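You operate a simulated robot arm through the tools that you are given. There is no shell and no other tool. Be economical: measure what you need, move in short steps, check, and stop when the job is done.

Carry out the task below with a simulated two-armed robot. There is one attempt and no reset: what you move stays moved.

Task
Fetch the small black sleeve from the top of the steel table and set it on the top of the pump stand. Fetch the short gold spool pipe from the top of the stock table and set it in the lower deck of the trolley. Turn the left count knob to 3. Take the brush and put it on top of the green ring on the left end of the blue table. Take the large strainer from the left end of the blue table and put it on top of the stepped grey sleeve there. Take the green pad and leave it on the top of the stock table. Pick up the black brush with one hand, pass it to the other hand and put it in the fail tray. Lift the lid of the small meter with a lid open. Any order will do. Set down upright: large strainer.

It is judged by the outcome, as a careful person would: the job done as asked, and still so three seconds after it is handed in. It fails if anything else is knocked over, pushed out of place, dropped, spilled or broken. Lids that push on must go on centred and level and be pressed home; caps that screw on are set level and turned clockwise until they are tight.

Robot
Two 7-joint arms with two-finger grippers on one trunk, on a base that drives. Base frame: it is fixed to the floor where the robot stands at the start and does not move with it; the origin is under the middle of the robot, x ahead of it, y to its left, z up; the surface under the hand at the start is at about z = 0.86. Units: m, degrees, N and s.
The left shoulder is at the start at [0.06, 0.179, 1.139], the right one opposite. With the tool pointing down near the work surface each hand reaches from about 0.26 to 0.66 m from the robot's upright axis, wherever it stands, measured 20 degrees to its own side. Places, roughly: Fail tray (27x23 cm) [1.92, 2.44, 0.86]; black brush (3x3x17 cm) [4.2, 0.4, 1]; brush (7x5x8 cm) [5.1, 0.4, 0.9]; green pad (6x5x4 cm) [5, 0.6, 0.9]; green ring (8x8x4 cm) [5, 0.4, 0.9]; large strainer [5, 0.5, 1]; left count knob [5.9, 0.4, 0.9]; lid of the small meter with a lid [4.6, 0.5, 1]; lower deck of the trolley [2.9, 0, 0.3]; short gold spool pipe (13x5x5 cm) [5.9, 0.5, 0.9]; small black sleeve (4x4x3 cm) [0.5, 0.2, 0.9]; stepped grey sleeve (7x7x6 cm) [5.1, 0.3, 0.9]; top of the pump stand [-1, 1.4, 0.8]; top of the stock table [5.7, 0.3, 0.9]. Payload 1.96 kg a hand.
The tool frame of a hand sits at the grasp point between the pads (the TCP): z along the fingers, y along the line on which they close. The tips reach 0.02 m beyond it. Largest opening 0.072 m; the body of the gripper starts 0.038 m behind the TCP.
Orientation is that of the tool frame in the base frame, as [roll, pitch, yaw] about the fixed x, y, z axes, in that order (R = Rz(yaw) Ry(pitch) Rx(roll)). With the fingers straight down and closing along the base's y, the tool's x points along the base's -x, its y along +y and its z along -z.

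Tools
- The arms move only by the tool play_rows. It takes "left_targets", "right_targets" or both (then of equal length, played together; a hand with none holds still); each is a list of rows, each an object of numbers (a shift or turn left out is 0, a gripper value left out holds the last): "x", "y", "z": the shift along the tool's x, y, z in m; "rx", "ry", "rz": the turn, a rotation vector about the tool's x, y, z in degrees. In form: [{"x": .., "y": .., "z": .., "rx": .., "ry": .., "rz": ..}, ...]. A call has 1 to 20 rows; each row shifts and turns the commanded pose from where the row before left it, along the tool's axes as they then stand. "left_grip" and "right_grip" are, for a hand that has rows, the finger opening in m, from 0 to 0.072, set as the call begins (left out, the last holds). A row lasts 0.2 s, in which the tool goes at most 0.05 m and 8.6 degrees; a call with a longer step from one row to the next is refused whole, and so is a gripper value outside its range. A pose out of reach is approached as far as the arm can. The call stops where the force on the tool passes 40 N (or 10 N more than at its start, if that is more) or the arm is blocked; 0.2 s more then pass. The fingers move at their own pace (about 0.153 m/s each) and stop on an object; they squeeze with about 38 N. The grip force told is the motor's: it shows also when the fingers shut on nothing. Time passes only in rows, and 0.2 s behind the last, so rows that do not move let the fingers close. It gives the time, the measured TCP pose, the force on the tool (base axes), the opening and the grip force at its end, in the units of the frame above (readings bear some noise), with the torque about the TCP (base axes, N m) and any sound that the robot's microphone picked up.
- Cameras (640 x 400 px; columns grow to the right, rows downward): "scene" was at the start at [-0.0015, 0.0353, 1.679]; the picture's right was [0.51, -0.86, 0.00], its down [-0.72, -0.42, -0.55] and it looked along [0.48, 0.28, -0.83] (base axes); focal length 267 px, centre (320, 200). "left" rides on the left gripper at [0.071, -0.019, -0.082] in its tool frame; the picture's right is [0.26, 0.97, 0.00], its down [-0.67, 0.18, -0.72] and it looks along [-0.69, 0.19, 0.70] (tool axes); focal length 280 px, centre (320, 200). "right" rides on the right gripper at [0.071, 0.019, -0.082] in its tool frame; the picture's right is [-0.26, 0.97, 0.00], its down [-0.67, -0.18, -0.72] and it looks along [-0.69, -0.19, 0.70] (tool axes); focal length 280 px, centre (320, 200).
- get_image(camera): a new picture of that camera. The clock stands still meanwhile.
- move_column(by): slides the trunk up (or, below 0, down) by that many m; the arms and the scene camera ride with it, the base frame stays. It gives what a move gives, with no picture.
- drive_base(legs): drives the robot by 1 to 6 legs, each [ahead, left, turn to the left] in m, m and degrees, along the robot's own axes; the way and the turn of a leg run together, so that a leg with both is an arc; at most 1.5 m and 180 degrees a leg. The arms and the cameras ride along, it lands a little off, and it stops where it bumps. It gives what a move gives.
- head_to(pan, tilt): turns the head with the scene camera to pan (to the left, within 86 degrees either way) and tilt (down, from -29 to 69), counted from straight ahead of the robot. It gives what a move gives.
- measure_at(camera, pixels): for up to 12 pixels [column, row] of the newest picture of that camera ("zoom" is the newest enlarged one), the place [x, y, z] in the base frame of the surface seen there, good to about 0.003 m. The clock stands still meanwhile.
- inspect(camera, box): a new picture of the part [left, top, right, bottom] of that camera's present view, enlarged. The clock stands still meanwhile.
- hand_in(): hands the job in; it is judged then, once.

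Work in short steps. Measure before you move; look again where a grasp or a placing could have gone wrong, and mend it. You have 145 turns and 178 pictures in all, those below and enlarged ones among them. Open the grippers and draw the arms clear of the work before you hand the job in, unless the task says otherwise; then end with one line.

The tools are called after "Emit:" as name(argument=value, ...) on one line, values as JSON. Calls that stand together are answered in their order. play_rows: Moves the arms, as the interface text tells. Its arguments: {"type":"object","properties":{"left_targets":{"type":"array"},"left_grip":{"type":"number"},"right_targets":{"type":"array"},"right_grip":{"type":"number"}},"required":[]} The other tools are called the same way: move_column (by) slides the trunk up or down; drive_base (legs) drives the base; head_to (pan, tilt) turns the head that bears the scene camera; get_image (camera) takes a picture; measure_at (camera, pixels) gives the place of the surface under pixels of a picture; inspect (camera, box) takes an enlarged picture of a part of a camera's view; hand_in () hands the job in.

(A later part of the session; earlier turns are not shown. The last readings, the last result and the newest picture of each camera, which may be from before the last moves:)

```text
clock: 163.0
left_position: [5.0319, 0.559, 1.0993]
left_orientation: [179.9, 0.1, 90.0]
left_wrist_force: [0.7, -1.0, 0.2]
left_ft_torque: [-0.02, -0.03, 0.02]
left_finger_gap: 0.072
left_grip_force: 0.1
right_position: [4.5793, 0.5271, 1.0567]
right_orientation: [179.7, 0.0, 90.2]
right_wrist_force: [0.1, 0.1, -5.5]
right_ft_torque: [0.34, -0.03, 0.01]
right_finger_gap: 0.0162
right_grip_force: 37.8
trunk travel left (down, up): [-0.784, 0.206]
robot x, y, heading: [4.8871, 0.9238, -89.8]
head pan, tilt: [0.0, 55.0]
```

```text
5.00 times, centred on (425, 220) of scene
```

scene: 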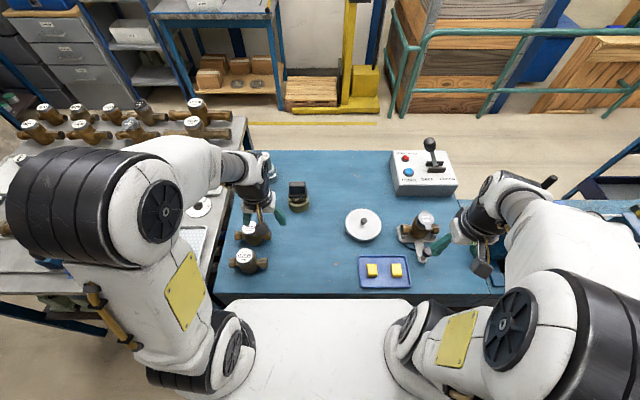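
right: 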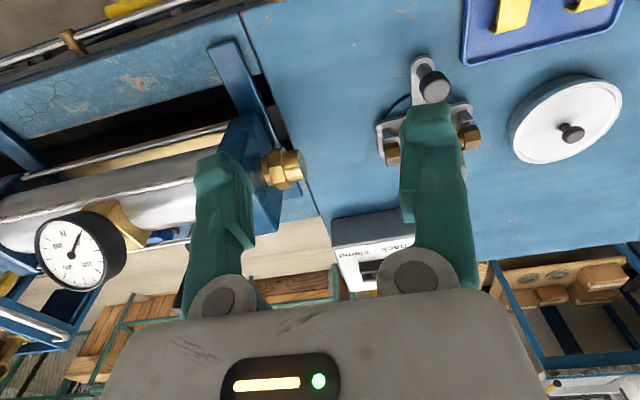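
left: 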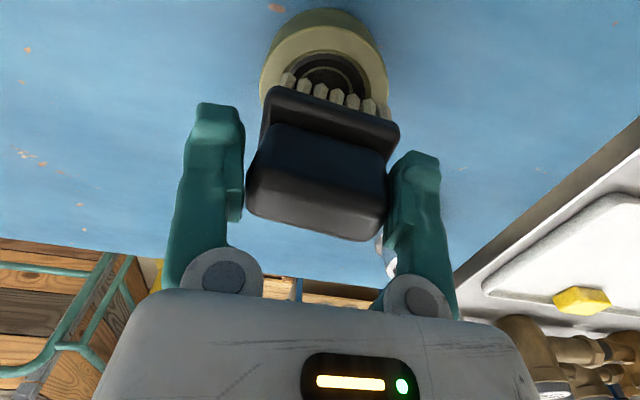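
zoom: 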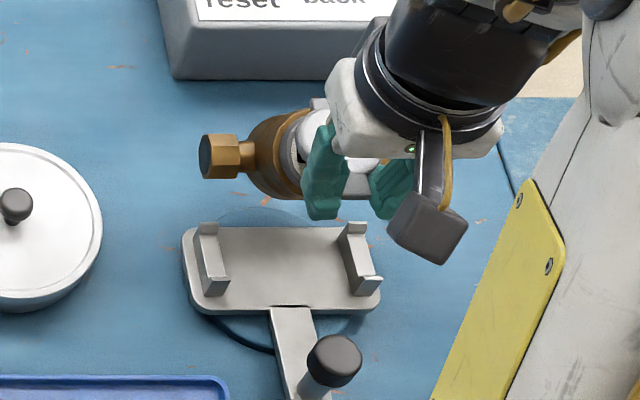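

The whole meter came up out of its cradle with the lid (it isn't clamped). I reverse the motion exactly to set it back.

Emit:
play_rows(right_targets=[{"x": 0.0056, "z": 0.008}, {"x": 0.0041, "z": 0.0088}, {"x": 0.0025, "z": 0.0095}, {"x": 0.0009, "z": 0.0085}, {}])

Emit:
inspect(camera="scene", box=[385, 180, 465, 260])

Emit:
get_image(camera="right")

```text
clock: 164.2
left_position: [5.034, 0.5614, 1.101]
left_orientation: [179.9, 0.2, 89.9]
left_wrist_force: [-0.6, -0.2, 0.2]
left_ft_torque: [0.0, -0.02, 0.01]
left_finger_gap: 0.0721
left_grip_force: 0.0
right_position: [4.581, 0.5422, 1.0216]
right_orientation: [179.8, -0.1, 90.2]
right_wrist_force: [-0.7, -0.5, 13.4]
right_ft_torque: [-0.84, 0.15, -0.03]
right_finger_gap: 0.0166
right_grip_force: 37.8
trunk travel left (down, up): [-0.784, 0.206]
robot x, y, heading: [4.8887, 0.9205, -89.6]
head pan, tilt: [0.0, 55.0]
```

```text
5.00 times, centred on (425, 220) of scene
```

zoom: 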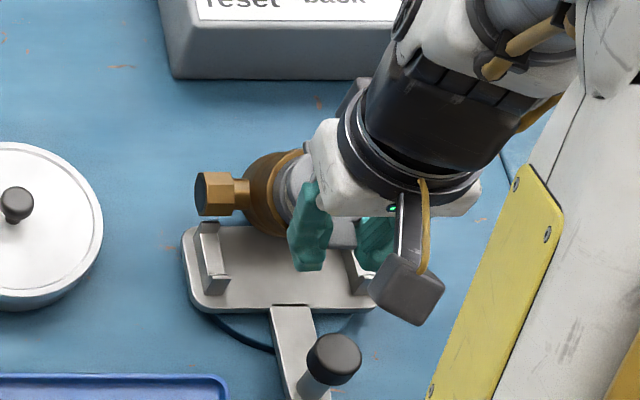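

```text
97 pictures are left
```

right: 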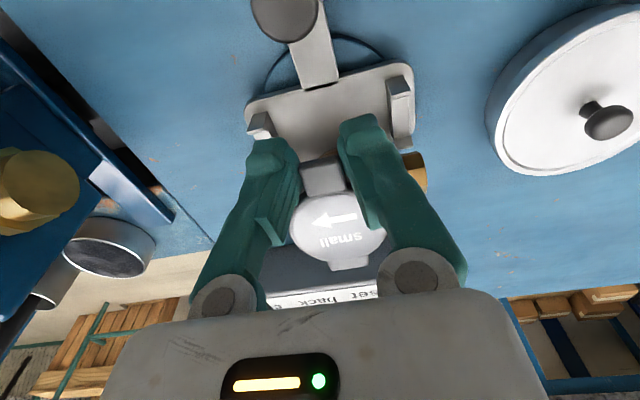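

I measure the meter's current pose before doing anything else.

Emit:
inspect(camera="scene", box=[400, 190, 450, 240])

Emit:
measure_at(camera="right", pixels=[[323, 180], [340, 220], [350, 262], [300, 225], [380, 225], [415, 170], [412, 185], [330, 130], [305, 178], [340, 175], [262, 125], [400, 90]])

```text
8.00 times, centred on (425, 215) of scene
```

zoom: 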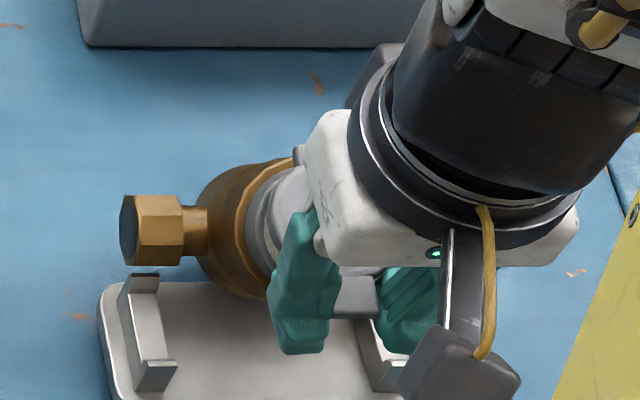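

```text
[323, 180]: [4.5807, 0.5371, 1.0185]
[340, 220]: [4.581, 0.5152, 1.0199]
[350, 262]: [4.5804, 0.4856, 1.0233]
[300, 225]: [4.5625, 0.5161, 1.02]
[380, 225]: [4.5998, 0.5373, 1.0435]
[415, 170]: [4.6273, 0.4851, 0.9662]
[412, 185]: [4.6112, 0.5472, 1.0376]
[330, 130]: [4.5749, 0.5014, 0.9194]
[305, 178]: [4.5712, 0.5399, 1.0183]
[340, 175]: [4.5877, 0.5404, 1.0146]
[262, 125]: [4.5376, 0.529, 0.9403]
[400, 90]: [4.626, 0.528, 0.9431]
```

The lid is level but the body hangs tilted ~25° behind the cradle. I'll grip its left pipe nut with the left hand for full control. First I measure the nut and cradle prongs.

Emit:
measure_at(camera="zoom", pixels=[[160, 200], [160, 225], [160, 255], [128, 230], [178, 230], [195, 230], [145, 280], [155, 375], [135, 320], [230, 200], [240, 280], [165, 262]])

Emit:
get_image(camera="left")

```text
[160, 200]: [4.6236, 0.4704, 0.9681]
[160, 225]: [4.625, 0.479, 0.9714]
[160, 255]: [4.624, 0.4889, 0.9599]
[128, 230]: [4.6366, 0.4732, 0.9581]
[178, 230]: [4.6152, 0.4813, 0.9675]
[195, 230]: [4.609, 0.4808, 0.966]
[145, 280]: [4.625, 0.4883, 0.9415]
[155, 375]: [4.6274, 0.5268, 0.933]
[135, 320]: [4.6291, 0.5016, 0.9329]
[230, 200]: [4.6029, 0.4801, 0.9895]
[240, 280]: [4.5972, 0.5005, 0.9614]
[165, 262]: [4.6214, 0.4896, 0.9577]
```

```text
95 pictures are left
```

left: 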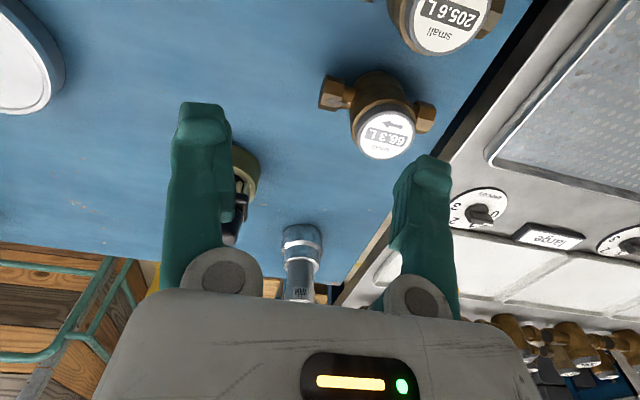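

The pipe axis is now about y 0.473, z 0.957 with the nut at x 4.612–4.637. I turn the left hand to close along y and tilt it so it reaches in from the left.

Emit:
play_rows(left_targets=[{"rz": 8.2}, {"rz": 8.2}, {"rz": 8.2}, {"rz": 8.2}, {"rz": 8.2}, {"rz": 8.2}, {"rz": 8.2}, {"rz": 8.2}, {"rz": 8.2}, {"rz": 8.2}, {"rz": 8.0}, {"ry": -8.0}, {"ry": -8.0}, {"ry": -8.0}, {"ry": -8.0}, {}], left_grip=0.044)

```text
clock: 167.6
left_position: [5.0311, 0.5595, 1.1011]
left_orientation: [179.9, 32.1, 0.1]
left_wrist_force: [-0.3, -0.2, -0.3]
left_ft_torque: [0.0, 0.0, 0.03]
left_finger_gap: 0.0441
left_grip_force: 0.0
right_position: [4.5802, 0.541, 1.0204]
right_orientation: [179.7, -0.2, 90.2]
right_wrist_force: [-0.4, 1.1, 2.0]
right_ft_torque: [-0.16, -0.06, 0.06]
right_finger_gap: 0.0165
right_grip_force: 38.0
trunk travel left (down, up): [-0.784, 0.206]
robot x, y, heading: [4.8904, 0.9243, -89.7]
head pan, tilt: [0.0, 55.0]
```

Emit:
play_rows(left_targets=[{"x": -0.0317, "y": 0.0108, "z": 0.0273}, {"x": -0.0317, "y": 0.0108, "z": 0.0273}, {"x": -0.0317, "y": 0.0108, "z": 0.0273}, {"x": -0.0317, "y": 0.0108, "z": 0.0273}, {"x": -0.0317, "y": 0.0108, "z": 0.0273}, {"x": -0.0317, "y": 0.0108, "z": 0.0273}, {"x": -0.0317, "y": 0.0108, "z": 0.0273}, {"x": -0.0317, "y": 0.0108, "z": 0.0273}, {}])

Emit:
get_image(camera="left")

Emit:
get_image(camera="scene")

```text
clock: 169.6
left_position: [4.7029, 0.4748, 1.0488]
left_orientation: [180.0, 32.1, 0.0]
left_wrist_force: [0.6, 0.9, -0.6]
left_ft_torque: [-0.02, 0.0, 0.0]
left_finger_gap: 0.044
left_grip_force: 0.1
right_position: [4.5808, 0.5398, 1.0221]
right_orientation: [179.8, -0.1, 90.2]
right_wrist_force: [-0.8, -0.5, 0.4]
right_ft_torque: [0.01, 0.07, -0.06]
right_finger_gap: 0.0164
right_grip_force: 38.0
trunk travel left (down, up): [-0.784, 0.206]
robot x, y, heading: [4.8862, 0.9213, -89.8]
head pan, tilt: [0.0, 55.0]
```

```text
94 pictures are left
```

left: 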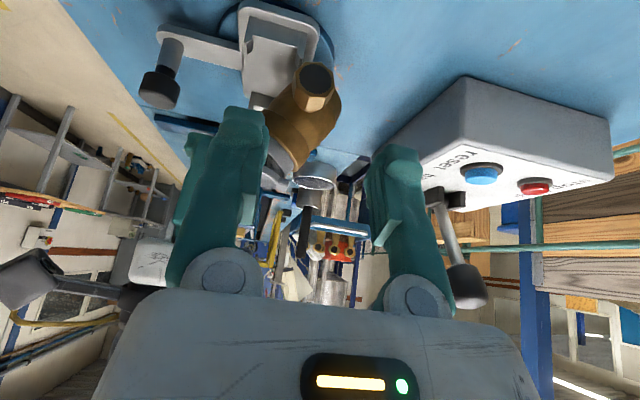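

```text
93 pictures are left
```

scene: 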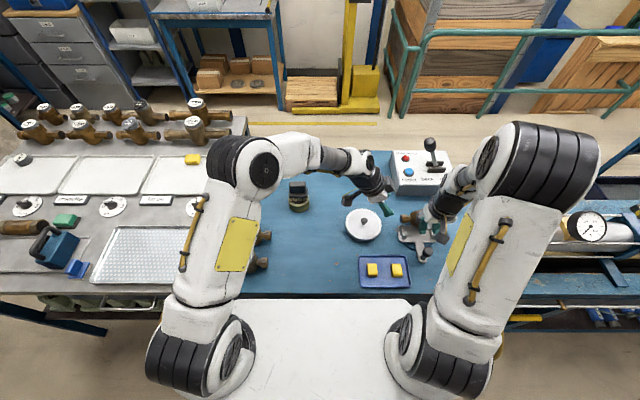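

Emit:
inspect(camera="left", box=[220, 0, 380, 200])

Emit:
measure_at(camera="left", pixels=[[316, 78], [300, 85], [330, 95], [313, 100], [318, 66], [320, 125], [280, 150], [263, 98], [300, 140]])

```text
2.00 times, centred on (300, 100) of left
```

zoom: 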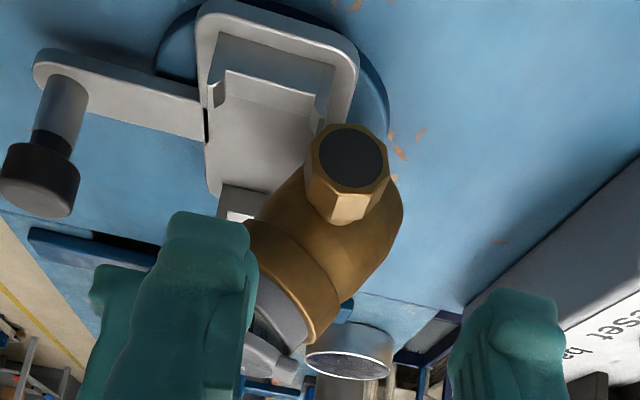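

```text
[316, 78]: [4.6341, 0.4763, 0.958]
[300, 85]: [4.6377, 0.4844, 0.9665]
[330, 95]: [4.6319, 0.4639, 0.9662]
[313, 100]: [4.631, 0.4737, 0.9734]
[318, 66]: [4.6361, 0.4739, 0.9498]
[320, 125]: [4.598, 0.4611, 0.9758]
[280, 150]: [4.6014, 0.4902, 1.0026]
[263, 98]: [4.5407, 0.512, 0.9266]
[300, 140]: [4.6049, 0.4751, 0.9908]
```

Nut face centre ≈(4.636, 0.4745, 0.957). I advance along the tilted tool axis to straddle the nut and close.

Emit:
play_rows(left_targets=[{"x": -0.0163}, {"z": 0.035}, {"z": 0.035}, {"z": 0.025}, {"z": 0.0165}, {}])

Emit:
play_rows(left_targets=[{}, {}, {}], left_grip=0.0)

Emit:
get_image(camera="left")

```text
clock: 171.0
left_position: [4.6281, 0.475, 0.9632]
left_orientation: [-180.0, 32.0, 0.1]
left_wrist_force: [-0.2, -0.3, -0.1]
left_ft_torque: [-0.01, 0.0, -0.01]
left_finger_gap: 0.0439
left_grip_force: 0.0
right_position: [4.5801, 0.5406, 1.02]
right_orientation: [179.7, -0.1, 90.2]
right_wrist_force: [0.7, -0.4, -1.4]
right_ft_torque: [0.05, -0.03, 0.01]
right_finger_gap: 0.0164
right_grip_force: 38.5
trunk travel left (down, up): [-0.784, 0.206]
robot x, y, heading: [4.8917, 0.9209, -89.8]
head pan, tilt: [0.0, 55.0]
```

```text
clock: 171.8
left_position: [4.6292, 0.4741, 0.9631]
left_orientation: [-179.8, 32.0, 0.0]
left_wrist_force: [-2.7, 1.3, -0.6]
left_ft_torque: [-0.02, -0.37, 0.08]
left_finger_gap: 0.0279
left_grip_force: 37.5
right_position: [4.5799, 0.5406, 1.0217]
right_orientation: [179.7, -0.1, 90.2]
right_wrist_force: [1.3, -0.3, 0.8]
right_ft_torque: [-0.05, -0.03, -0.01]
right_finger_gap: 0.0165
right_grip_force: 38.1
trunk travel left (down, up): [-0.784, 0.206]
robot x, y, heading: [4.8895, 0.9221, -89.7]
head pan, tilt: [0.0, 55.0]
```

```text
91 pictures are left
```

left: 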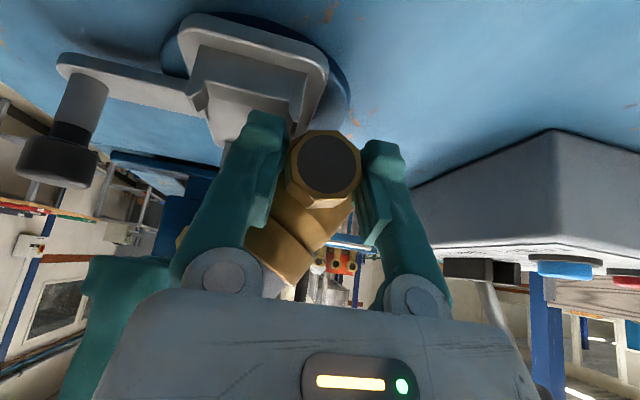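

The nut is firmly gripped (0.028). I release the tab with the right hand, raise it clear, and look at the meter.

Emit:
play_rows(right_targets=[{}, {}], right_grip=0.034)

Emit:
play_rows(right_targets=[{"z": -0.02}, {"z": -0.03}, {"z": -0.03}, {"x": 0.04, "z": -0.02}, {"x": 0.04, "y": -0.02}, {"x": 0.02, "y": -0.03}, {}])

Emit:
inspect(camera="scene", box=[385, 180, 465, 260])

Emit:
get_image(camera="right")

```text
clock: 172.4
left_position: [4.6289, 0.4726, 0.9622]
left_orientation: [180.0, 32.0, 0.0]
left_wrist_force: [0.2, -0.2, -0.5]
left_ft_torque: [-0.02, -0.21, -0.01]
left_finger_gap: 0.0278
left_grip_force: 38.1
right_position: [4.579, 0.5398, 1.0205]
right_orientation: [179.6, -0.1, 90.1]
right_wrist_force: [-0.3, -0.3, 0.3]
right_ft_torque: [-0.03, -0.02, 0.0]
right_finger_gap: 0.0338
right_grip_force: 0.1
trunk travel left (down, up): [-0.784, 0.206]
robot x, y, heading: [4.8858, 0.927, -89.6]
head pan, tilt: [0.0, 55.0]
```

```text
clock: 174.0
left_position: [4.6303, 0.4741, 0.9625]
left_orientation: [-179.9, 32.0, -0.1]
left_wrist_force: [0.0, 0.4, -0.6]
left_ft_torque: [0.01, -0.2, 0.02]
left_finger_gap: 0.0274
left_grip_force: 37.6
right_position: [4.53, 0.6402, 1.1222]
right_orientation: [179.8, 0.0, 90.0]
right_wrist_force: [-0.3, 0.0, -0.3]
right_ft_torque: [0.01, 0.0, -0.02]
right_finger_gap: 0.0339
right_grip_force: 0.0
trunk travel left (down, up): [-0.784, 0.206]
robot x, y, heading: [4.8909, 0.9229, -89.6]
head pan, tilt: [0.0, 55.0]
```

```text
5.00 times, centred on (425, 220) of scene
```

zoom: 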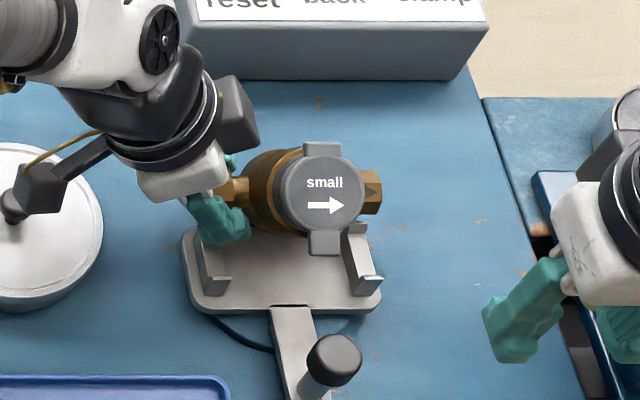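

```text
89 pictures are left
```

right: 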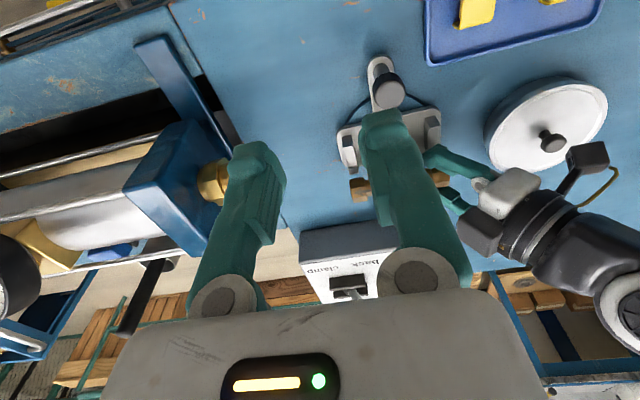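

The lid is shut on the body, which is tilted toward me. I measure the lid plane to get the tilt, and the cradle.

Emit:
measure_at(camera="zoom", pixels=[[322, 147], [322, 168], [322, 225], [323, 245], [288, 195], [360, 195], [372, 185], [205, 260], [215, 285], [352, 235], [368, 285], [280, 270]])

```text
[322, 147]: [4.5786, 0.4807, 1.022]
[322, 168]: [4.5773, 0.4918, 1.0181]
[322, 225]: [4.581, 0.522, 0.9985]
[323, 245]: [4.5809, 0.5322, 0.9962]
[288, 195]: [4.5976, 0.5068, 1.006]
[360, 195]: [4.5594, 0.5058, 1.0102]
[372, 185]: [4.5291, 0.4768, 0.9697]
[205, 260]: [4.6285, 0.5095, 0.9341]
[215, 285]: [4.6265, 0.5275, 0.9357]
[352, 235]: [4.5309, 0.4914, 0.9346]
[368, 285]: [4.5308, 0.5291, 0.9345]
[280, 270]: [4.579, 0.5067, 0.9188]
```

Tilt is 26.6°; the seat needs pipe axis y≈0.505, z≈0.9485. I lift the meter 6 cm, bring it 10 cm to the left, and shift the base 12 cm right for comfortable reach.

Emit:
play_rows(left_targets=[{"x": -0.0106, "z": -0.017}, {"x": -0.0106, "z": -0.017}, {"x": -0.0106, "z": -0.017}, {"x": 0.0283, "z": -0.0177}, {"x": 0.0283, "z": -0.0177}, {"x": 0.0283, "z": -0.0177}, {}])

Emit:
drive_base(legs=[[0, -0.11, 0]])

Emit:
get_image(camera="scene")

```text
clock: 175.6
left_position: [4.728, 0.4739, 1.023]
left_orientation: [180.0, 31.9, 0.0]
left_wrist_force: [0.8, -0.1, -4.3]
left_ft_torque: [-0.02, -0.22, 0.01]
left_finger_gap: 0.0277
left_grip_force: 37.7
right_position: [4.5302, 0.6393, 1.122]
right_orientation: [179.6, -0.1, 90.2]
right_wrist_force: [1.2, 0.3, -0.4]
right_ft_torque: [0.03, -0.02, -0.01]
right_finger_gap: 0.0341
right_grip_force: 0.1
trunk travel left (down, up): [-0.784, 0.206]
robot x, y, heading: [4.8887, 0.9214, -89.8]
head pan, tilt: [0.0, 55.0]
```

```text
clock: 176.8
left_position: [4.6199, 0.4727, 1.0235]
left_orientation: [179.9, 32.0, 0.0]
left_wrist_force: [-0.1, -0.8, -4.5]
left_ft_torque: [0.01, -0.25, -0.01]
left_finger_gap: 0.0278
left_grip_force: 37.9
right_position: [4.4207, 0.6399, 1.1219]
right_orientation: [179.8, -0.1, 90.2]
right_wrist_force: [0.2, 0.2, -0.4]
right_ft_torque: [-0.01, 0.01, 0.02]
right_finger_gap: 0.034
right_grip_force: 0.2
trunk travel left (down, up): [-0.784, 0.206]
robot x, y, heading: [4.7803, 0.9215, -89.9]
head pan, tilt: [0.0, 55.0]
```

```text
88 pictures are left
```

scene: 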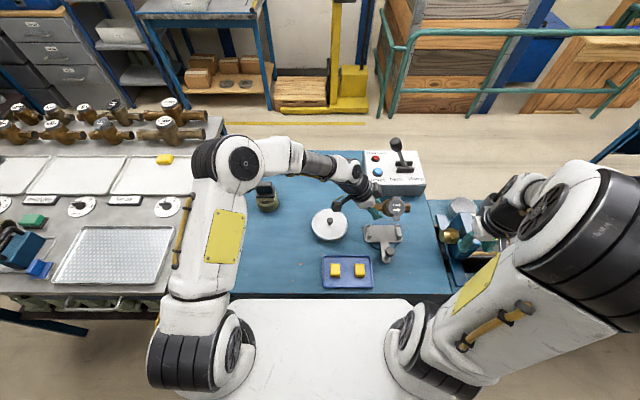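

Now I rotate the meter 26.6° about base x to bring it upright, still in the air.

Emit:
play_rows(left_targets=[{"rx": 5.64, "rz": -3.525}, {"rx": 5.64, "rz": -3.525}, {"rx": 5.64, "rz": -3.525}, {"rx": 5.64, "rz": -3.525}, {}])

Emit:
inspect(camera="scene", box=[345, 180, 425, 260])

Emit:
get_image(camera="left")

```text
clock: 178.0
left_position: [4.6196, 0.4736, 1.0239]
left_orientation: [-153.1, 29.2, 13.9]
left_wrist_force: [0.6, -0.4, -4.4]
left_ft_torque: [-0.02, -0.21, -0.01]
left_finger_gap: 0.0275
left_grip_force: 37.3
left hand out of reach, approached as far as the arm can: row 4
right_position: [4.4194, 0.6394, 1.1208]
right_orientation: [179.8, -0.1, 90.2]
right_wrist_force: [-0.8, 0.0, 0.5]
right_ft_torque: [0.0, -0.01, 0.0]
right_finger_gap: 0.0342
right_grip_force: 0.0
trunk travel left (down, up): [-0.784, 0.206]
robot x, y, heading: [4.7785, 0.9256, -89.7]
head pan, tilt: [0.0, 55.0]
```

```text
5.00 times, centred on (385, 220) of scene
```

zoom: 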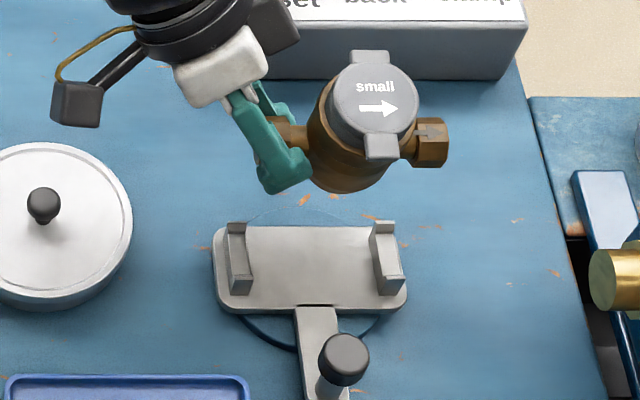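

```text
86 pictures are left
```

left: 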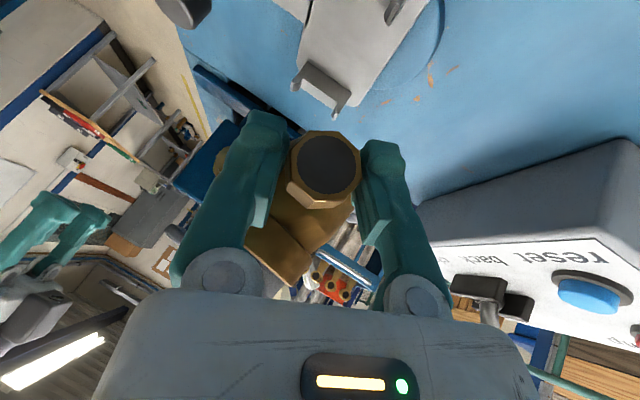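

The meter is nearly upright. I measure the lid plane, right nut and cradle pieces from this zoom.

Emit:
measure_at(camera="zoom", pixels=[[368, 57], [372, 75], [380, 130], [382, 148], [336, 105], [414, 95], [430, 130], [440, 145], [237, 240], [237, 285], [385, 240], [390, 285]])

```text
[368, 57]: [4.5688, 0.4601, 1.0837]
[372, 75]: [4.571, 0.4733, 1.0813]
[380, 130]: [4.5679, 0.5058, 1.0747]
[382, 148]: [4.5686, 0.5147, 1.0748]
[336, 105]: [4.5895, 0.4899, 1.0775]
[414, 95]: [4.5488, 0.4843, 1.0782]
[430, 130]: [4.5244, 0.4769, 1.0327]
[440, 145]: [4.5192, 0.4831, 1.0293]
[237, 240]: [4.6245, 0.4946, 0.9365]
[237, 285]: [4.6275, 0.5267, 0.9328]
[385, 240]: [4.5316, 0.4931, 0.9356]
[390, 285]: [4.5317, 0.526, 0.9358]
```

About 9.5° of tilt remains. I move 3 cm nearer and 2 cm lower, +1 cm in x, then rotate the remaining angle.

Emit:
play_rows(left_targets=[{"x": 0.0125, "y": -0.009, "z": 0.0107}, {"x": 0.0125, "y": -0.009, "z": 0.0107}, {"rx": 4.03, "rz": -2.52}, {"rx": 4.03, "rz": -2.52}, {}])

Emit:
inspect(camera="scene", box=[345, 180, 425, 260])

```text
clock: 179.2
left_position: [4.6292, 0.5034, 1.0012]
left_orientation: [-145.3, 27.0, 17.5]
left_wrist_force: [0.0, -0.5, -4.0]
left_ft_torque: [0.01, -0.23, -0.01]
left_finger_gap: 0.0275
left_grip_force: 38.5
right_position: [4.4214, 0.639, 1.1219]
right_orientation: [179.8, -0.1, 90.2]
right_wrist_force: [-0.4, 0.6, -0.2]
right_ft_torque: [-0.03, 0.0, 0.03]
right_finger_gap: 0.0339
right_grip_force: 0.0
trunk travel left (down, up): [-0.784, 0.206]
robot x, y, heading: [4.7799, 0.9193, -90.2]
head pan, tilt: [0.0, 55.0]
```

```text
5.00 times, centred on (385, 220) of scene
```

zoom: 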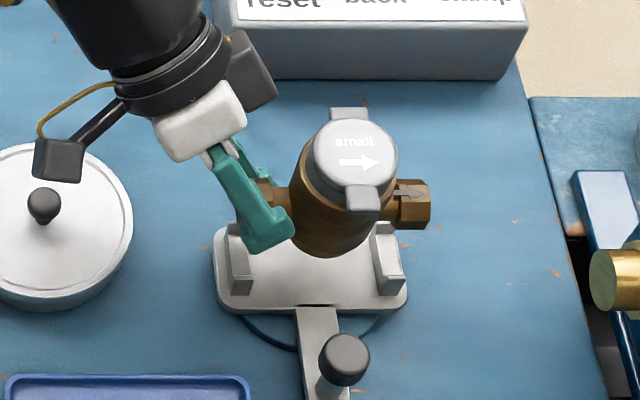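

Emit:
measure_at(camera="zoom", pixels=[[346, 113], [352, 128], [360, 185], [362, 203], [316, 160], [396, 155], [340, 118], [370, 195], [415, 188], [418, 200], [330, 150], [380, 150]])

Emit:
get_image(camera="left")

```text
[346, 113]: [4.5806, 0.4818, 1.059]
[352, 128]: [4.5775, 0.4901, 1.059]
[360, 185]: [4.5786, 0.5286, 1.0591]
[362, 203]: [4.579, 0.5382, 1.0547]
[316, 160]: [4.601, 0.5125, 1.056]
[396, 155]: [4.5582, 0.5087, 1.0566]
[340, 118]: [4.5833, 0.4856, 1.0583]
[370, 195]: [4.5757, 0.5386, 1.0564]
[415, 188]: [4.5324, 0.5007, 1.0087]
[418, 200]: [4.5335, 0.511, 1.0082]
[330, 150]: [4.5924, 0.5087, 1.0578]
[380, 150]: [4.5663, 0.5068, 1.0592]
```

```text
84 pictures are left
```

left: 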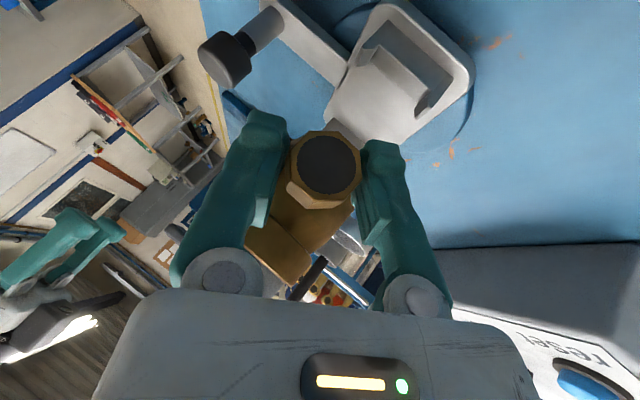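

The meter is upright now, but my left fingers would hit the cradle prongs when seating. I'll transfer it: the right hand grips the round body from above diagonally (45°), then the left lets go. First I bring the right hand above.

Emit:
play_rows(right_targets=[{"rz": -7.5}, {"rz": -7.5}, {"rz": -7.5}, {"rz": -7.5}, {"rz": -7.5}, {"rz": -7.5}, {"x": -0.0407, "y": 0.004, "z": 0.001}, {"x": -0.0407, "y": 0.004, "z": 0.001}, {"x": -0.0407, "y": 0.004, "z": 0.001}, {"x": -0.0407, "y": 0.004}, {"x": -0.0407, "y": 0.004}, {}], right_grip=0.072)

Emit:
get_image(camera="right")

Emit:
inspect(camera="scene", box=[345, 160, 445, 240])

```text
clock: 181.8
left_position: [4.6293, 0.5035, 1.0018]
left_orientation: [-145.3, 27.0, 17.5]
left_wrist_force: [-0.2, 0.6, -4.8]
left_ft_torque: [-0.03, -0.21, 0.02]
left_finger_gap: 0.0274
left_grip_force: 38.1
right_position: [4.5801, 0.5115, 1.1195]
right_orientation: [179.8, 0.3, 135.3]
right_wrist_force: [-0.8, 0.2, 0.2]
right_ft_torque: [0.0, -0.02, -0.01]
right_finger_gap: 0.0721
right_grip_force: 0.1
trunk travel left (down, up): [-0.784, 0.206]
robot x, y, heading: [4.7794, 0.924, -89.8]
head pan, tilt: [0.0, 55.0]
```

```text
83 pictures are left
```

right: 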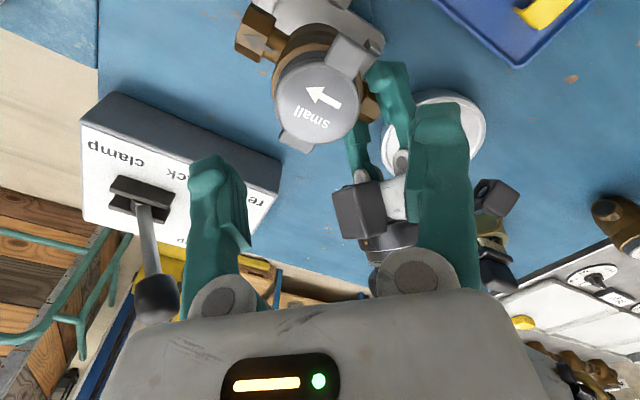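

```text
5.00 times, centred on (395, 200) of scene
```

zoom: 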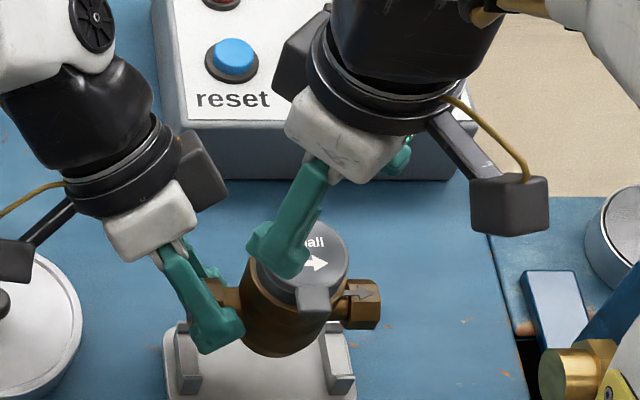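

Lid centre at (317,97) is ~4 mm off toward the camera side. I correct and descend to z≈1.038 so the fingers straddle the body above the left fingers, then close gently.

Emit:
play_rows(right_targets=[{"x": 0.0045, "z": 0.02}, {"z": 0.03}, {"z": 0.02}, {}])

Emit:
get_image(camera="right")

```text
clock: 182.8
left_position: [4.6317, 0.5032, 1.0024]
left_orientation: [-145.4, 27.2, 17.6]
left_wrist_force: [-0.3, 0.6, -3.2]
left_ft_torque: [-0.01, -0.22, 0.02]
left_finger_gap: 0.0277
left_grip_force: 37.5
right_position: [4.5762, 0.5124, 1.0481]
right_orientation: [179.8, 0.2, 135.2]
right_wrist_force: [0.1, 0.9, -0.4]
right_ft_torque: [-0.01, 0.06, -0.04]
right_finger_gap: 0.0719
right_grip_force: 0.1
trunk travel left (down, up): [-0.784, 0.206]
robot x, y, heading: [4.7794, 0.9199, -89.8]
head pan, tilt: [0.0, 55.0]
```

```text
81 pictures are left
```

right: 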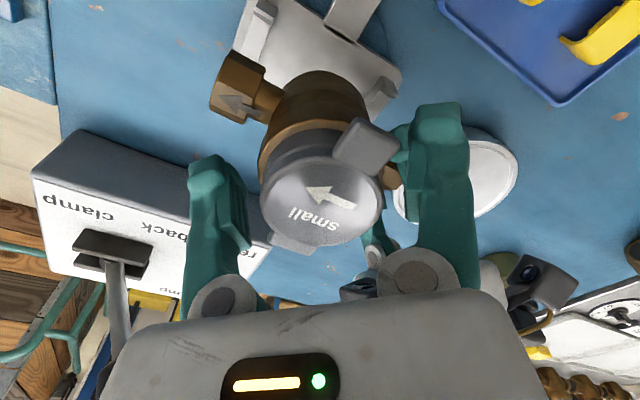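

Centred. I lower 9 mm more and close on the body.

Emit:
play_rows(right_targets=[{"z": 0.009}, {}])

Emit:
play_rows(right_targets=[{}, {}, {}], right_grip=0.0)

Emit:
get_image(camera="right")

```text
clock: 183.4
left_position: [4.6297, 0.5031, 1.0023]
left_orientation: [-145.3, 27.3, 17.5]
left_wrist_force: [-0.2, 0.7, -3.8]
left_ft_torque: [-0.01, -0.23, -0.01]
left_finger_gap: 0.0277
left_grip_force: 38.1
right_position: [4.5764, 0.513, 1.0396]
right_orientation: [179.7, 0.1, 135.2]
right_wrist_force: [0.4, -0.6, 0.0]
right_ft_torque: [0.02, 0.02, 0.0]
right_finger_gap: 0.072
right_grip_force: 0.0
trunk travel left (down, up): [-0.784, 0.206]
robot x, y, heading: [4.7794, 0.92, -90.1]
head pan, tilt: [0.0, 55.0]
```

```text
clock: 184.2
left_position: [4.6303, 0.5047, 1.0006]
left_orientation: [-145.1, 27.2, 17.5]
left_wrist_force: [7.4, 18.6, -1.0]
left_ft_torque: [-0.03, 0.23, -0.4]
left_finger_gap: 0.0272
left_grip_force: 37.9
right_position: [4.5757, 0.511, 1.0398]
right_orientation: [179.9, 0.1, 135.0]
right_wrist_force: [-7.3, -17.9, 0.1]
right_ft_torque: [-0.64, 0.12, -0.59]
right_finger_gap: 0.0549
right_grip_force: 37.9
trunk travel left (down, up): [-0.784, 0.206]
robot x, y, heading: [4.78, 0.919, -90.0]
head pan, tilt: [0.0, 55.0]
```

```text
80 pictures are left
```

right: 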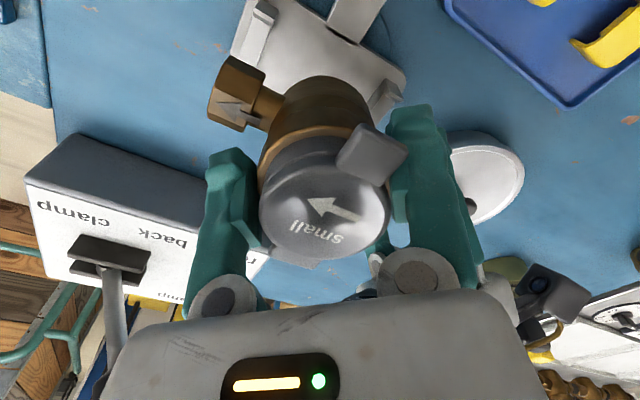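

The right hand holds the body (0.055). I open the left and back it out along its axis.

Emit:
play_rows(left_targets=[{}, {}], left_grip=0.046)

Emit:
play_rows(left_targets=[{"z": -0.03}, {"z": -0.03}, {"z": -0.03}, {"x": 0.03, "z": -0.03}, {"x": 0.03, "z": -0.03}, {}])

Emit:
inspect(camera="scene", box=[345, 160, 445, 260])

Emit:
get_image(camera="right")

```text
clock: 184.8
left_position: [4.6291, 0.5023, 1.0007]
left_orientation: [-145.4, 27.2, 17.5]
left_wrist_force: [-0.3, -0.2, 0.4]
left_ft_torque: [-0.02, -0.02, -0.01]
left_finger_gap: 0.0458
left_grip_force: 0.1
right_position: [4.577, 0.5128, 1.0395]
right_orientation: [179.7, 0.1, 135.3]
right_wrist_force: [0.3, 0.7, 0.2]
right_ft_torque: [0.04, 0.02, -0.01]
right_finger_gap: 0.0549
right_grip_force: 38.1
trunk travel left (down, up): [-0.784, 0.206]
robot x, y, heading: [4.7802, 0.9229, -89.5]
head pan, tilt: [0.0, 55.0]
```

```text
clock: 186.2
left_position: [4.6299, 0.5025, 1.0019]
left_orientation: [-145.2, 27.1, 17.5]
left_wrist_force: [0.3, -0.1, -0.4]
left_ft_torque: [-0.01, 0.0, -0.04]
left_finger_gap: 0.046
left_grip_force: 0.1
left hand out of reach, approached as far as the arm can: row 1, 2, 3, 4, 5
right_position: [4.5772, 0.5139, 1.0397]
right_orientation: [179.8, 0.1, 135.3]
right_wrist_force: [0.2, 0.2, 0.2]
right_ft_torque: [0.06, 0.01, -0.02]
right_finger_gap: 0.055
right_grip_force: 38.0
trunk travel left (down, up): [-0.784, 0.206]
robot x, y, heading: [4.7777, 0.9224, -89.8]
head pan, tilt: [0.0, 55.0]
```

```text
4.00 times, centred on (395, 210) of scene
```

zoom: 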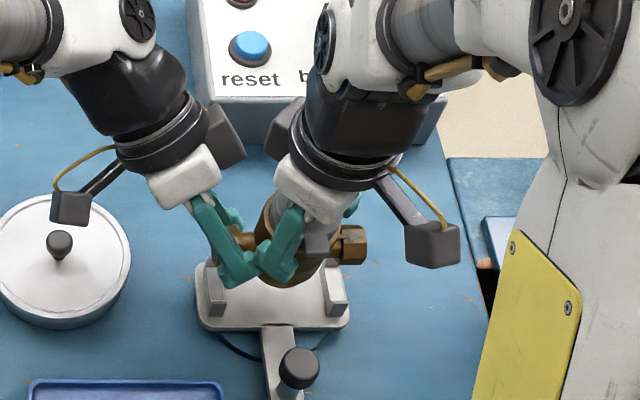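

```text
78 pictures are left
```

right: 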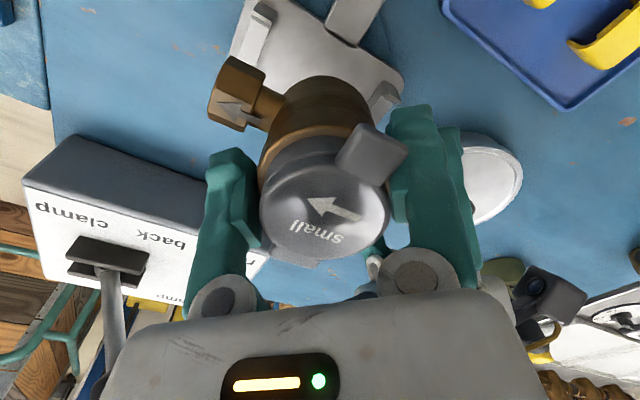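

Backing along the axis was out of reach, so I slide the left hand off along the pipe axis (+x) instead.

Emit:
play_rows(left_targets=[{"x": 0.017, "z": -0.0105}, {"x": 0.0283, "z": -0.0176}, {"x": 0.0283, "z": -0.0176}, {"x": 0.0283, "z": -0.0176}, {"x": 0.0283, "z": -0.0176}, {"x": 0.0283, "z": -0.0176}, {}])

Emit:
play_rows(left_targets=[{"rx": -6, "rz": 3.75}, {"rx": -6, "rz": 3.75}, {"rx": -6, "rz": 3.75}, {"rx": -6, "rz": 3.75}, {"rx": -5, "rz": 3.1}, {"z": -0.04}, {"z": -0.04}, {"z": -0.03}, {}])

Emit:
inspect(camera="scene", box=[345, 160, 445, 260])

```text
clock: 187.8
left_position: [4.6299, 0.5033, 1.0016]
left_orientation: [-145.2, 27.3, 17.6]
left_wrist_force: [-0.5, -0.3, 0.6]
left_ft_torque: [-0.01, -0.02, 0.01]
left_finger_gap: 0.046
left_grip_force: 0.1
left hand out of reach, approached as far as the arm can: row 1, 2, 3, 4, 5, 6
right_position: [4.5767, 0.513, 1.0404]
right_orientation: [179.7, 0.2, 135.1]
right_wrist_force: [0.3, -0.5, 0.6]
right_ft_torque: [0.04, 0.0, -0.02]
right_finger_gap: 0.0548
right_grip_force: 37.7
trunk travel left (down, up): [-0.784, 0.206]
robot x, y, heading: [4.782, 0.9223, -89.6]
head pan, tilt: [0.0, 55.0]
```

```text
clock: 189.8
left_position: [4.6905, 0.505, 1.095]
left_orientation: [178.3, 31.9, -0.9]
left_wrist_force: [-0.6, -0.2, 1.0]
left_ft_torque: [-0.03, 0.04, 0.0]
left_finger_gap: 0.0461
left_grip_force: 0.1
right_position: [4.5768, 0.5134, 1.0397]
right_orientation: [179.7, 0.1, 135.3]
right_wrist_force: [-0.1, -0.5, -0.5]
right_ft_torque: [0.01, 0.02, -0.01]
right_finger_gap: 0.0549
right_grip_force: 38.4
trunk travel left (down, up): [-0.784, 0.206]
robot x, y, heading: [4.7818, 0.9232, -89.9]
head pan, tilt: [0.0, 55.0]
```

```text
4.00 times, centred on (395, 210) of scene
```

zoom: 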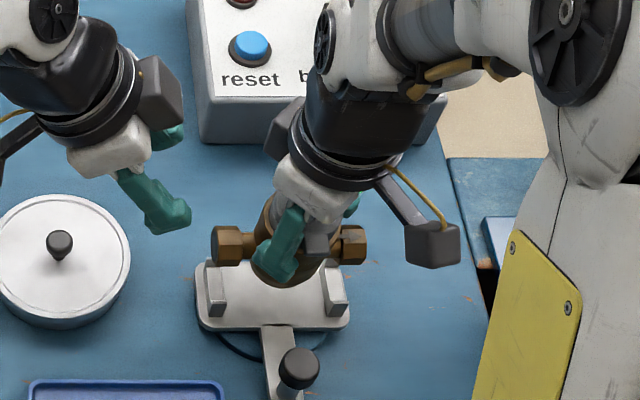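

Left hand is clear. I check the meter's pose in the right grip.

Emit:
measure_at(camera="zoom", pixels=[[230, 230], [350, 232], [230, 262], [352, 262], [222, 245], [362, 245], [285, 285], [318, 240], [212, 280], [335, 275], [215, 310], [340, 305]])

Emit:
get_image(camera="left")

```text
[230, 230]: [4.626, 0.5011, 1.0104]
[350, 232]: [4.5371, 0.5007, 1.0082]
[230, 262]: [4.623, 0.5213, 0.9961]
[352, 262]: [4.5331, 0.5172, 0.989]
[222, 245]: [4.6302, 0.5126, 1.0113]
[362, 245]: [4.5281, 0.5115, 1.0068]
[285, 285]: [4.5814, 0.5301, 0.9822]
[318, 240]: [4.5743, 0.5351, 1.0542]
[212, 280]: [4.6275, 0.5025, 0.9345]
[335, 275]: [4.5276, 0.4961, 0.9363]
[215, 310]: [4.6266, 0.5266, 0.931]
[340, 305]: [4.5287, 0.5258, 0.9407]
```

```text
76 pictures are left
```

left: 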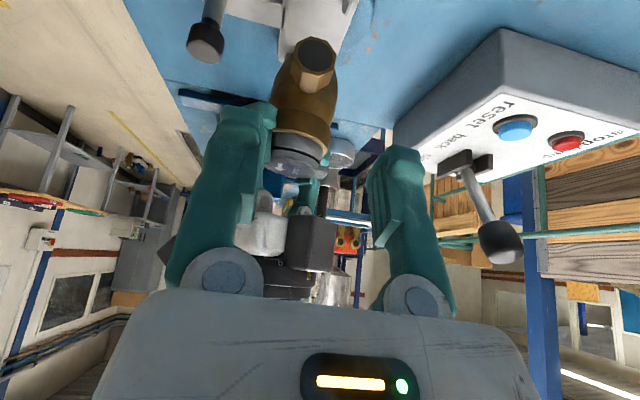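

Pose is good (about 2° yaw). I correct the yaw, lower 3 cm and look at the seat from both cameras.

Emit:
play_rows(right_targets=[{"rz": 2.3}, {"z": 0.015}, {"z": 0.013}, {}])

Emit:
inspect(camera="scene", box=[355, 190, 435, 260])

Emit:
inspect(camera="left", box=[240, 0, 400, 120])

```text
clock: 190.8
left_position: [4.6896, 0.5058, 1.0955]
left_orientation: [178.4, 32.0, -0.8]
left_wrist_force: [0.0, 0.1, 0.4]
left_ft_torque: [0.01, 0.0, 0.02]
left_finger_gap: 0.0457
left_grip_force: 0.1
right_position: [4.5769, 0.5136, 1.0108]
right_orientation: [179.8, 0.1, 132.9]
right_wrist_force: [0.6, -0.9, 0.0]
right_ft_torque: [0.04, 0.04, 0.02]
right_finger_gap: 0.0549
right_grip_force: 37.8
trunk travel left (down, up): [-0.784, 0.206]
robot x, y, heading: [4.7767, 0.9246, -89.6]
head pan, tilt: [0.0, 55.0]
```

```text
5.71 times, centred on (395, 225) of scene
```

zoom: 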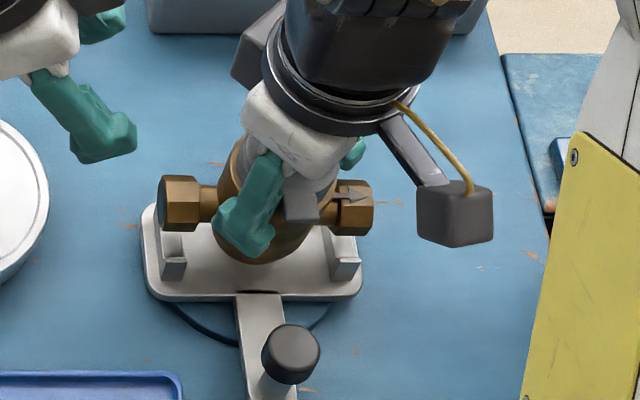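

```text
3.33 times, centred on (320, 60) of left
```

zoom: 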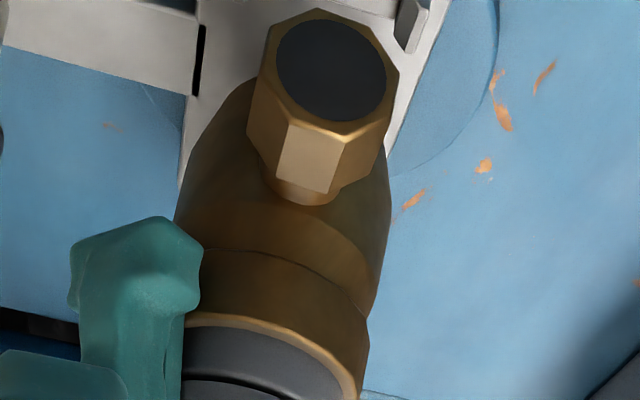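

Emit:
measure_at(camera="zoom", pixels=[[300, 70], [320, 30], [345, 60], [400, 20], [225, 60]])

Emit:
measure_at(camera="left", pixels=[[320, 22], [343, 22], [300, 35], [280, 110]])

Emit:
inspect(camera="scene", box=[370, 205, 420, 245])

```text
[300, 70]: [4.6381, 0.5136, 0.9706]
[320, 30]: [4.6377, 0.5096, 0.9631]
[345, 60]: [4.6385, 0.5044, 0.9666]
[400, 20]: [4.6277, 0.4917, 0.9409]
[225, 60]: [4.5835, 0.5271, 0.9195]
```

```text
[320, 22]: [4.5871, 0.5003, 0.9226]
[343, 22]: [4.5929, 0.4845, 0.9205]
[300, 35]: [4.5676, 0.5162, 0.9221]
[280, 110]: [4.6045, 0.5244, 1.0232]
```

```text
10.00 times, centred on (395, 225) of scene
```

zoom: 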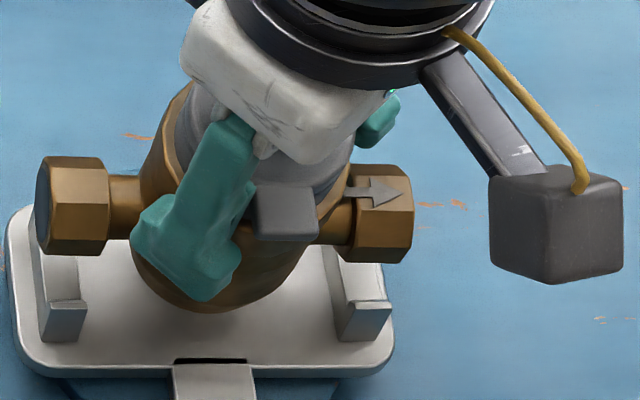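

Pipe axis y≈0.509 sits midway between the prongs (0.492/0.527). I lower the remaining ~18 mm slowly.

Emit:
play_rows(right_targets=[{"z": 0.008}, {"z": 0.005}, {}])

Emit:
play_rows(right_targets=[{"z": 0.003}, {}])

Emit:
play_rows(right_targets=[{"z": 0.002}, {}])

Emit:
inspect(camera="scene", box=[370, 205, 420, 245])

Emit:
inspect(camera="left", box=[240, 0, 400, 120])

```text
clock: 191.6
left_position: [4.6898, 0.5058, 1.095]
left_orientation: [178.5, 32.0, -0.8]
left_wrist_force: [-1.0, -0.6, -0.2]
left_ft_torque: [-0.03, -0.03, 0.0]
left_finger_gap: 0.046
left_grip_force: 0.1
right_position: [4.5761, 0.5138, 0.9984]
right_orientation: [179.7, 0.1, 132.9]
right_wrist_force: [0.2, -0.7, 0.4]
right_ft_torque: [0.03, 0.04, -0.02]
right_finger_gap: 0.055
right_grip_force: 37.6
trunk travel left (down, up): [-0.784, 0.206]
robot x, y, heading: [4.7781, 0.9248, -89.8]
head pan, tilt: [0.0, 55.0]
```

```text
clock: 192.2
left_position: [4.6883, 0.5052, 1.0961]
left_orientation: [178.3, 32.0, -0.9]
left_wrist_force: [-0.3, 1.4, -0.2]
left_ft_torque: [-0.01, -0.02, 0.05]
left_finger_gap: 0.046
left_grip_force: 0.0
right_position: [4.576, 0.5133, 0.9964]
right_orientation: [179.8, 0.1, 132.9]
right_wrist_force: [-0.7, 0.1, 1.3]
right_ft_torque: [0.06, 0.12, 0.04]
right_finger_gap: 0.0551
right_grip_force: 37.7
trunk travel left (down, up): [-0.784, 0.206]
robot x, y, heading: [4.7819, 0.9248, -89.8]
head pan, tilt: [0.0, 55.0]
```

```text
clock: 192.8
left_position: [4.6901, 0.5076, 1.0962]
left_orientation: [178.2, 32.0, -0.8]
left_wrist_force: [-0.2, 0.2, 0.2]
left_ft_torque: [-0.05, 0.02, 0.02]
left_finger_gap: 0.0461
left_grip_force: 0.0
right_position: [4.5766, 0.5141, 0.9957]
right_orientation: [-179.8, 0.2, 133.0]
right_wrist_force: [-5.1, -4.3, 32.1]
right_ft_torque: [0.09, 0.46, -0.02]
right_finger_gap: 0.0554
right_grip_force: 37.3
trunk travel left (down, up): [-0.784, 0.206]
robot x, y, heading: [4.78, 0.9213, -89.9]
head pan, tilt: [0.0, 55.0]
```

```text
10.00 times, centred on (395, 225) of scene
```

zoom: 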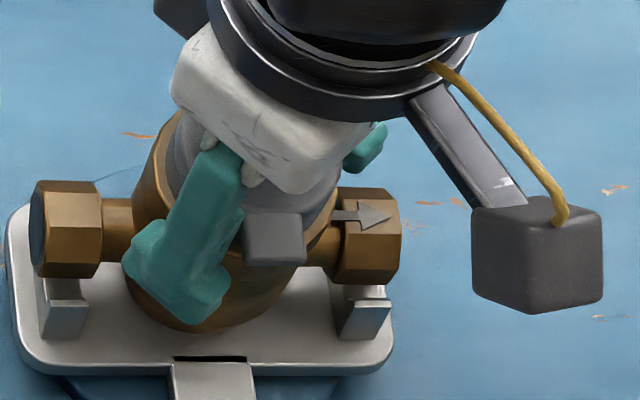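

```text
3.33 times, centred on (320, 60) of left
```

zoom: 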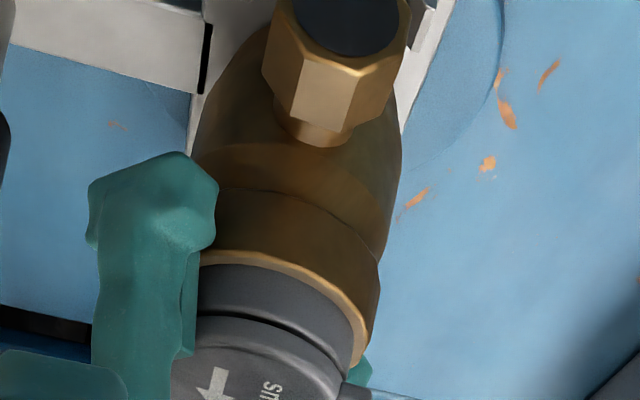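

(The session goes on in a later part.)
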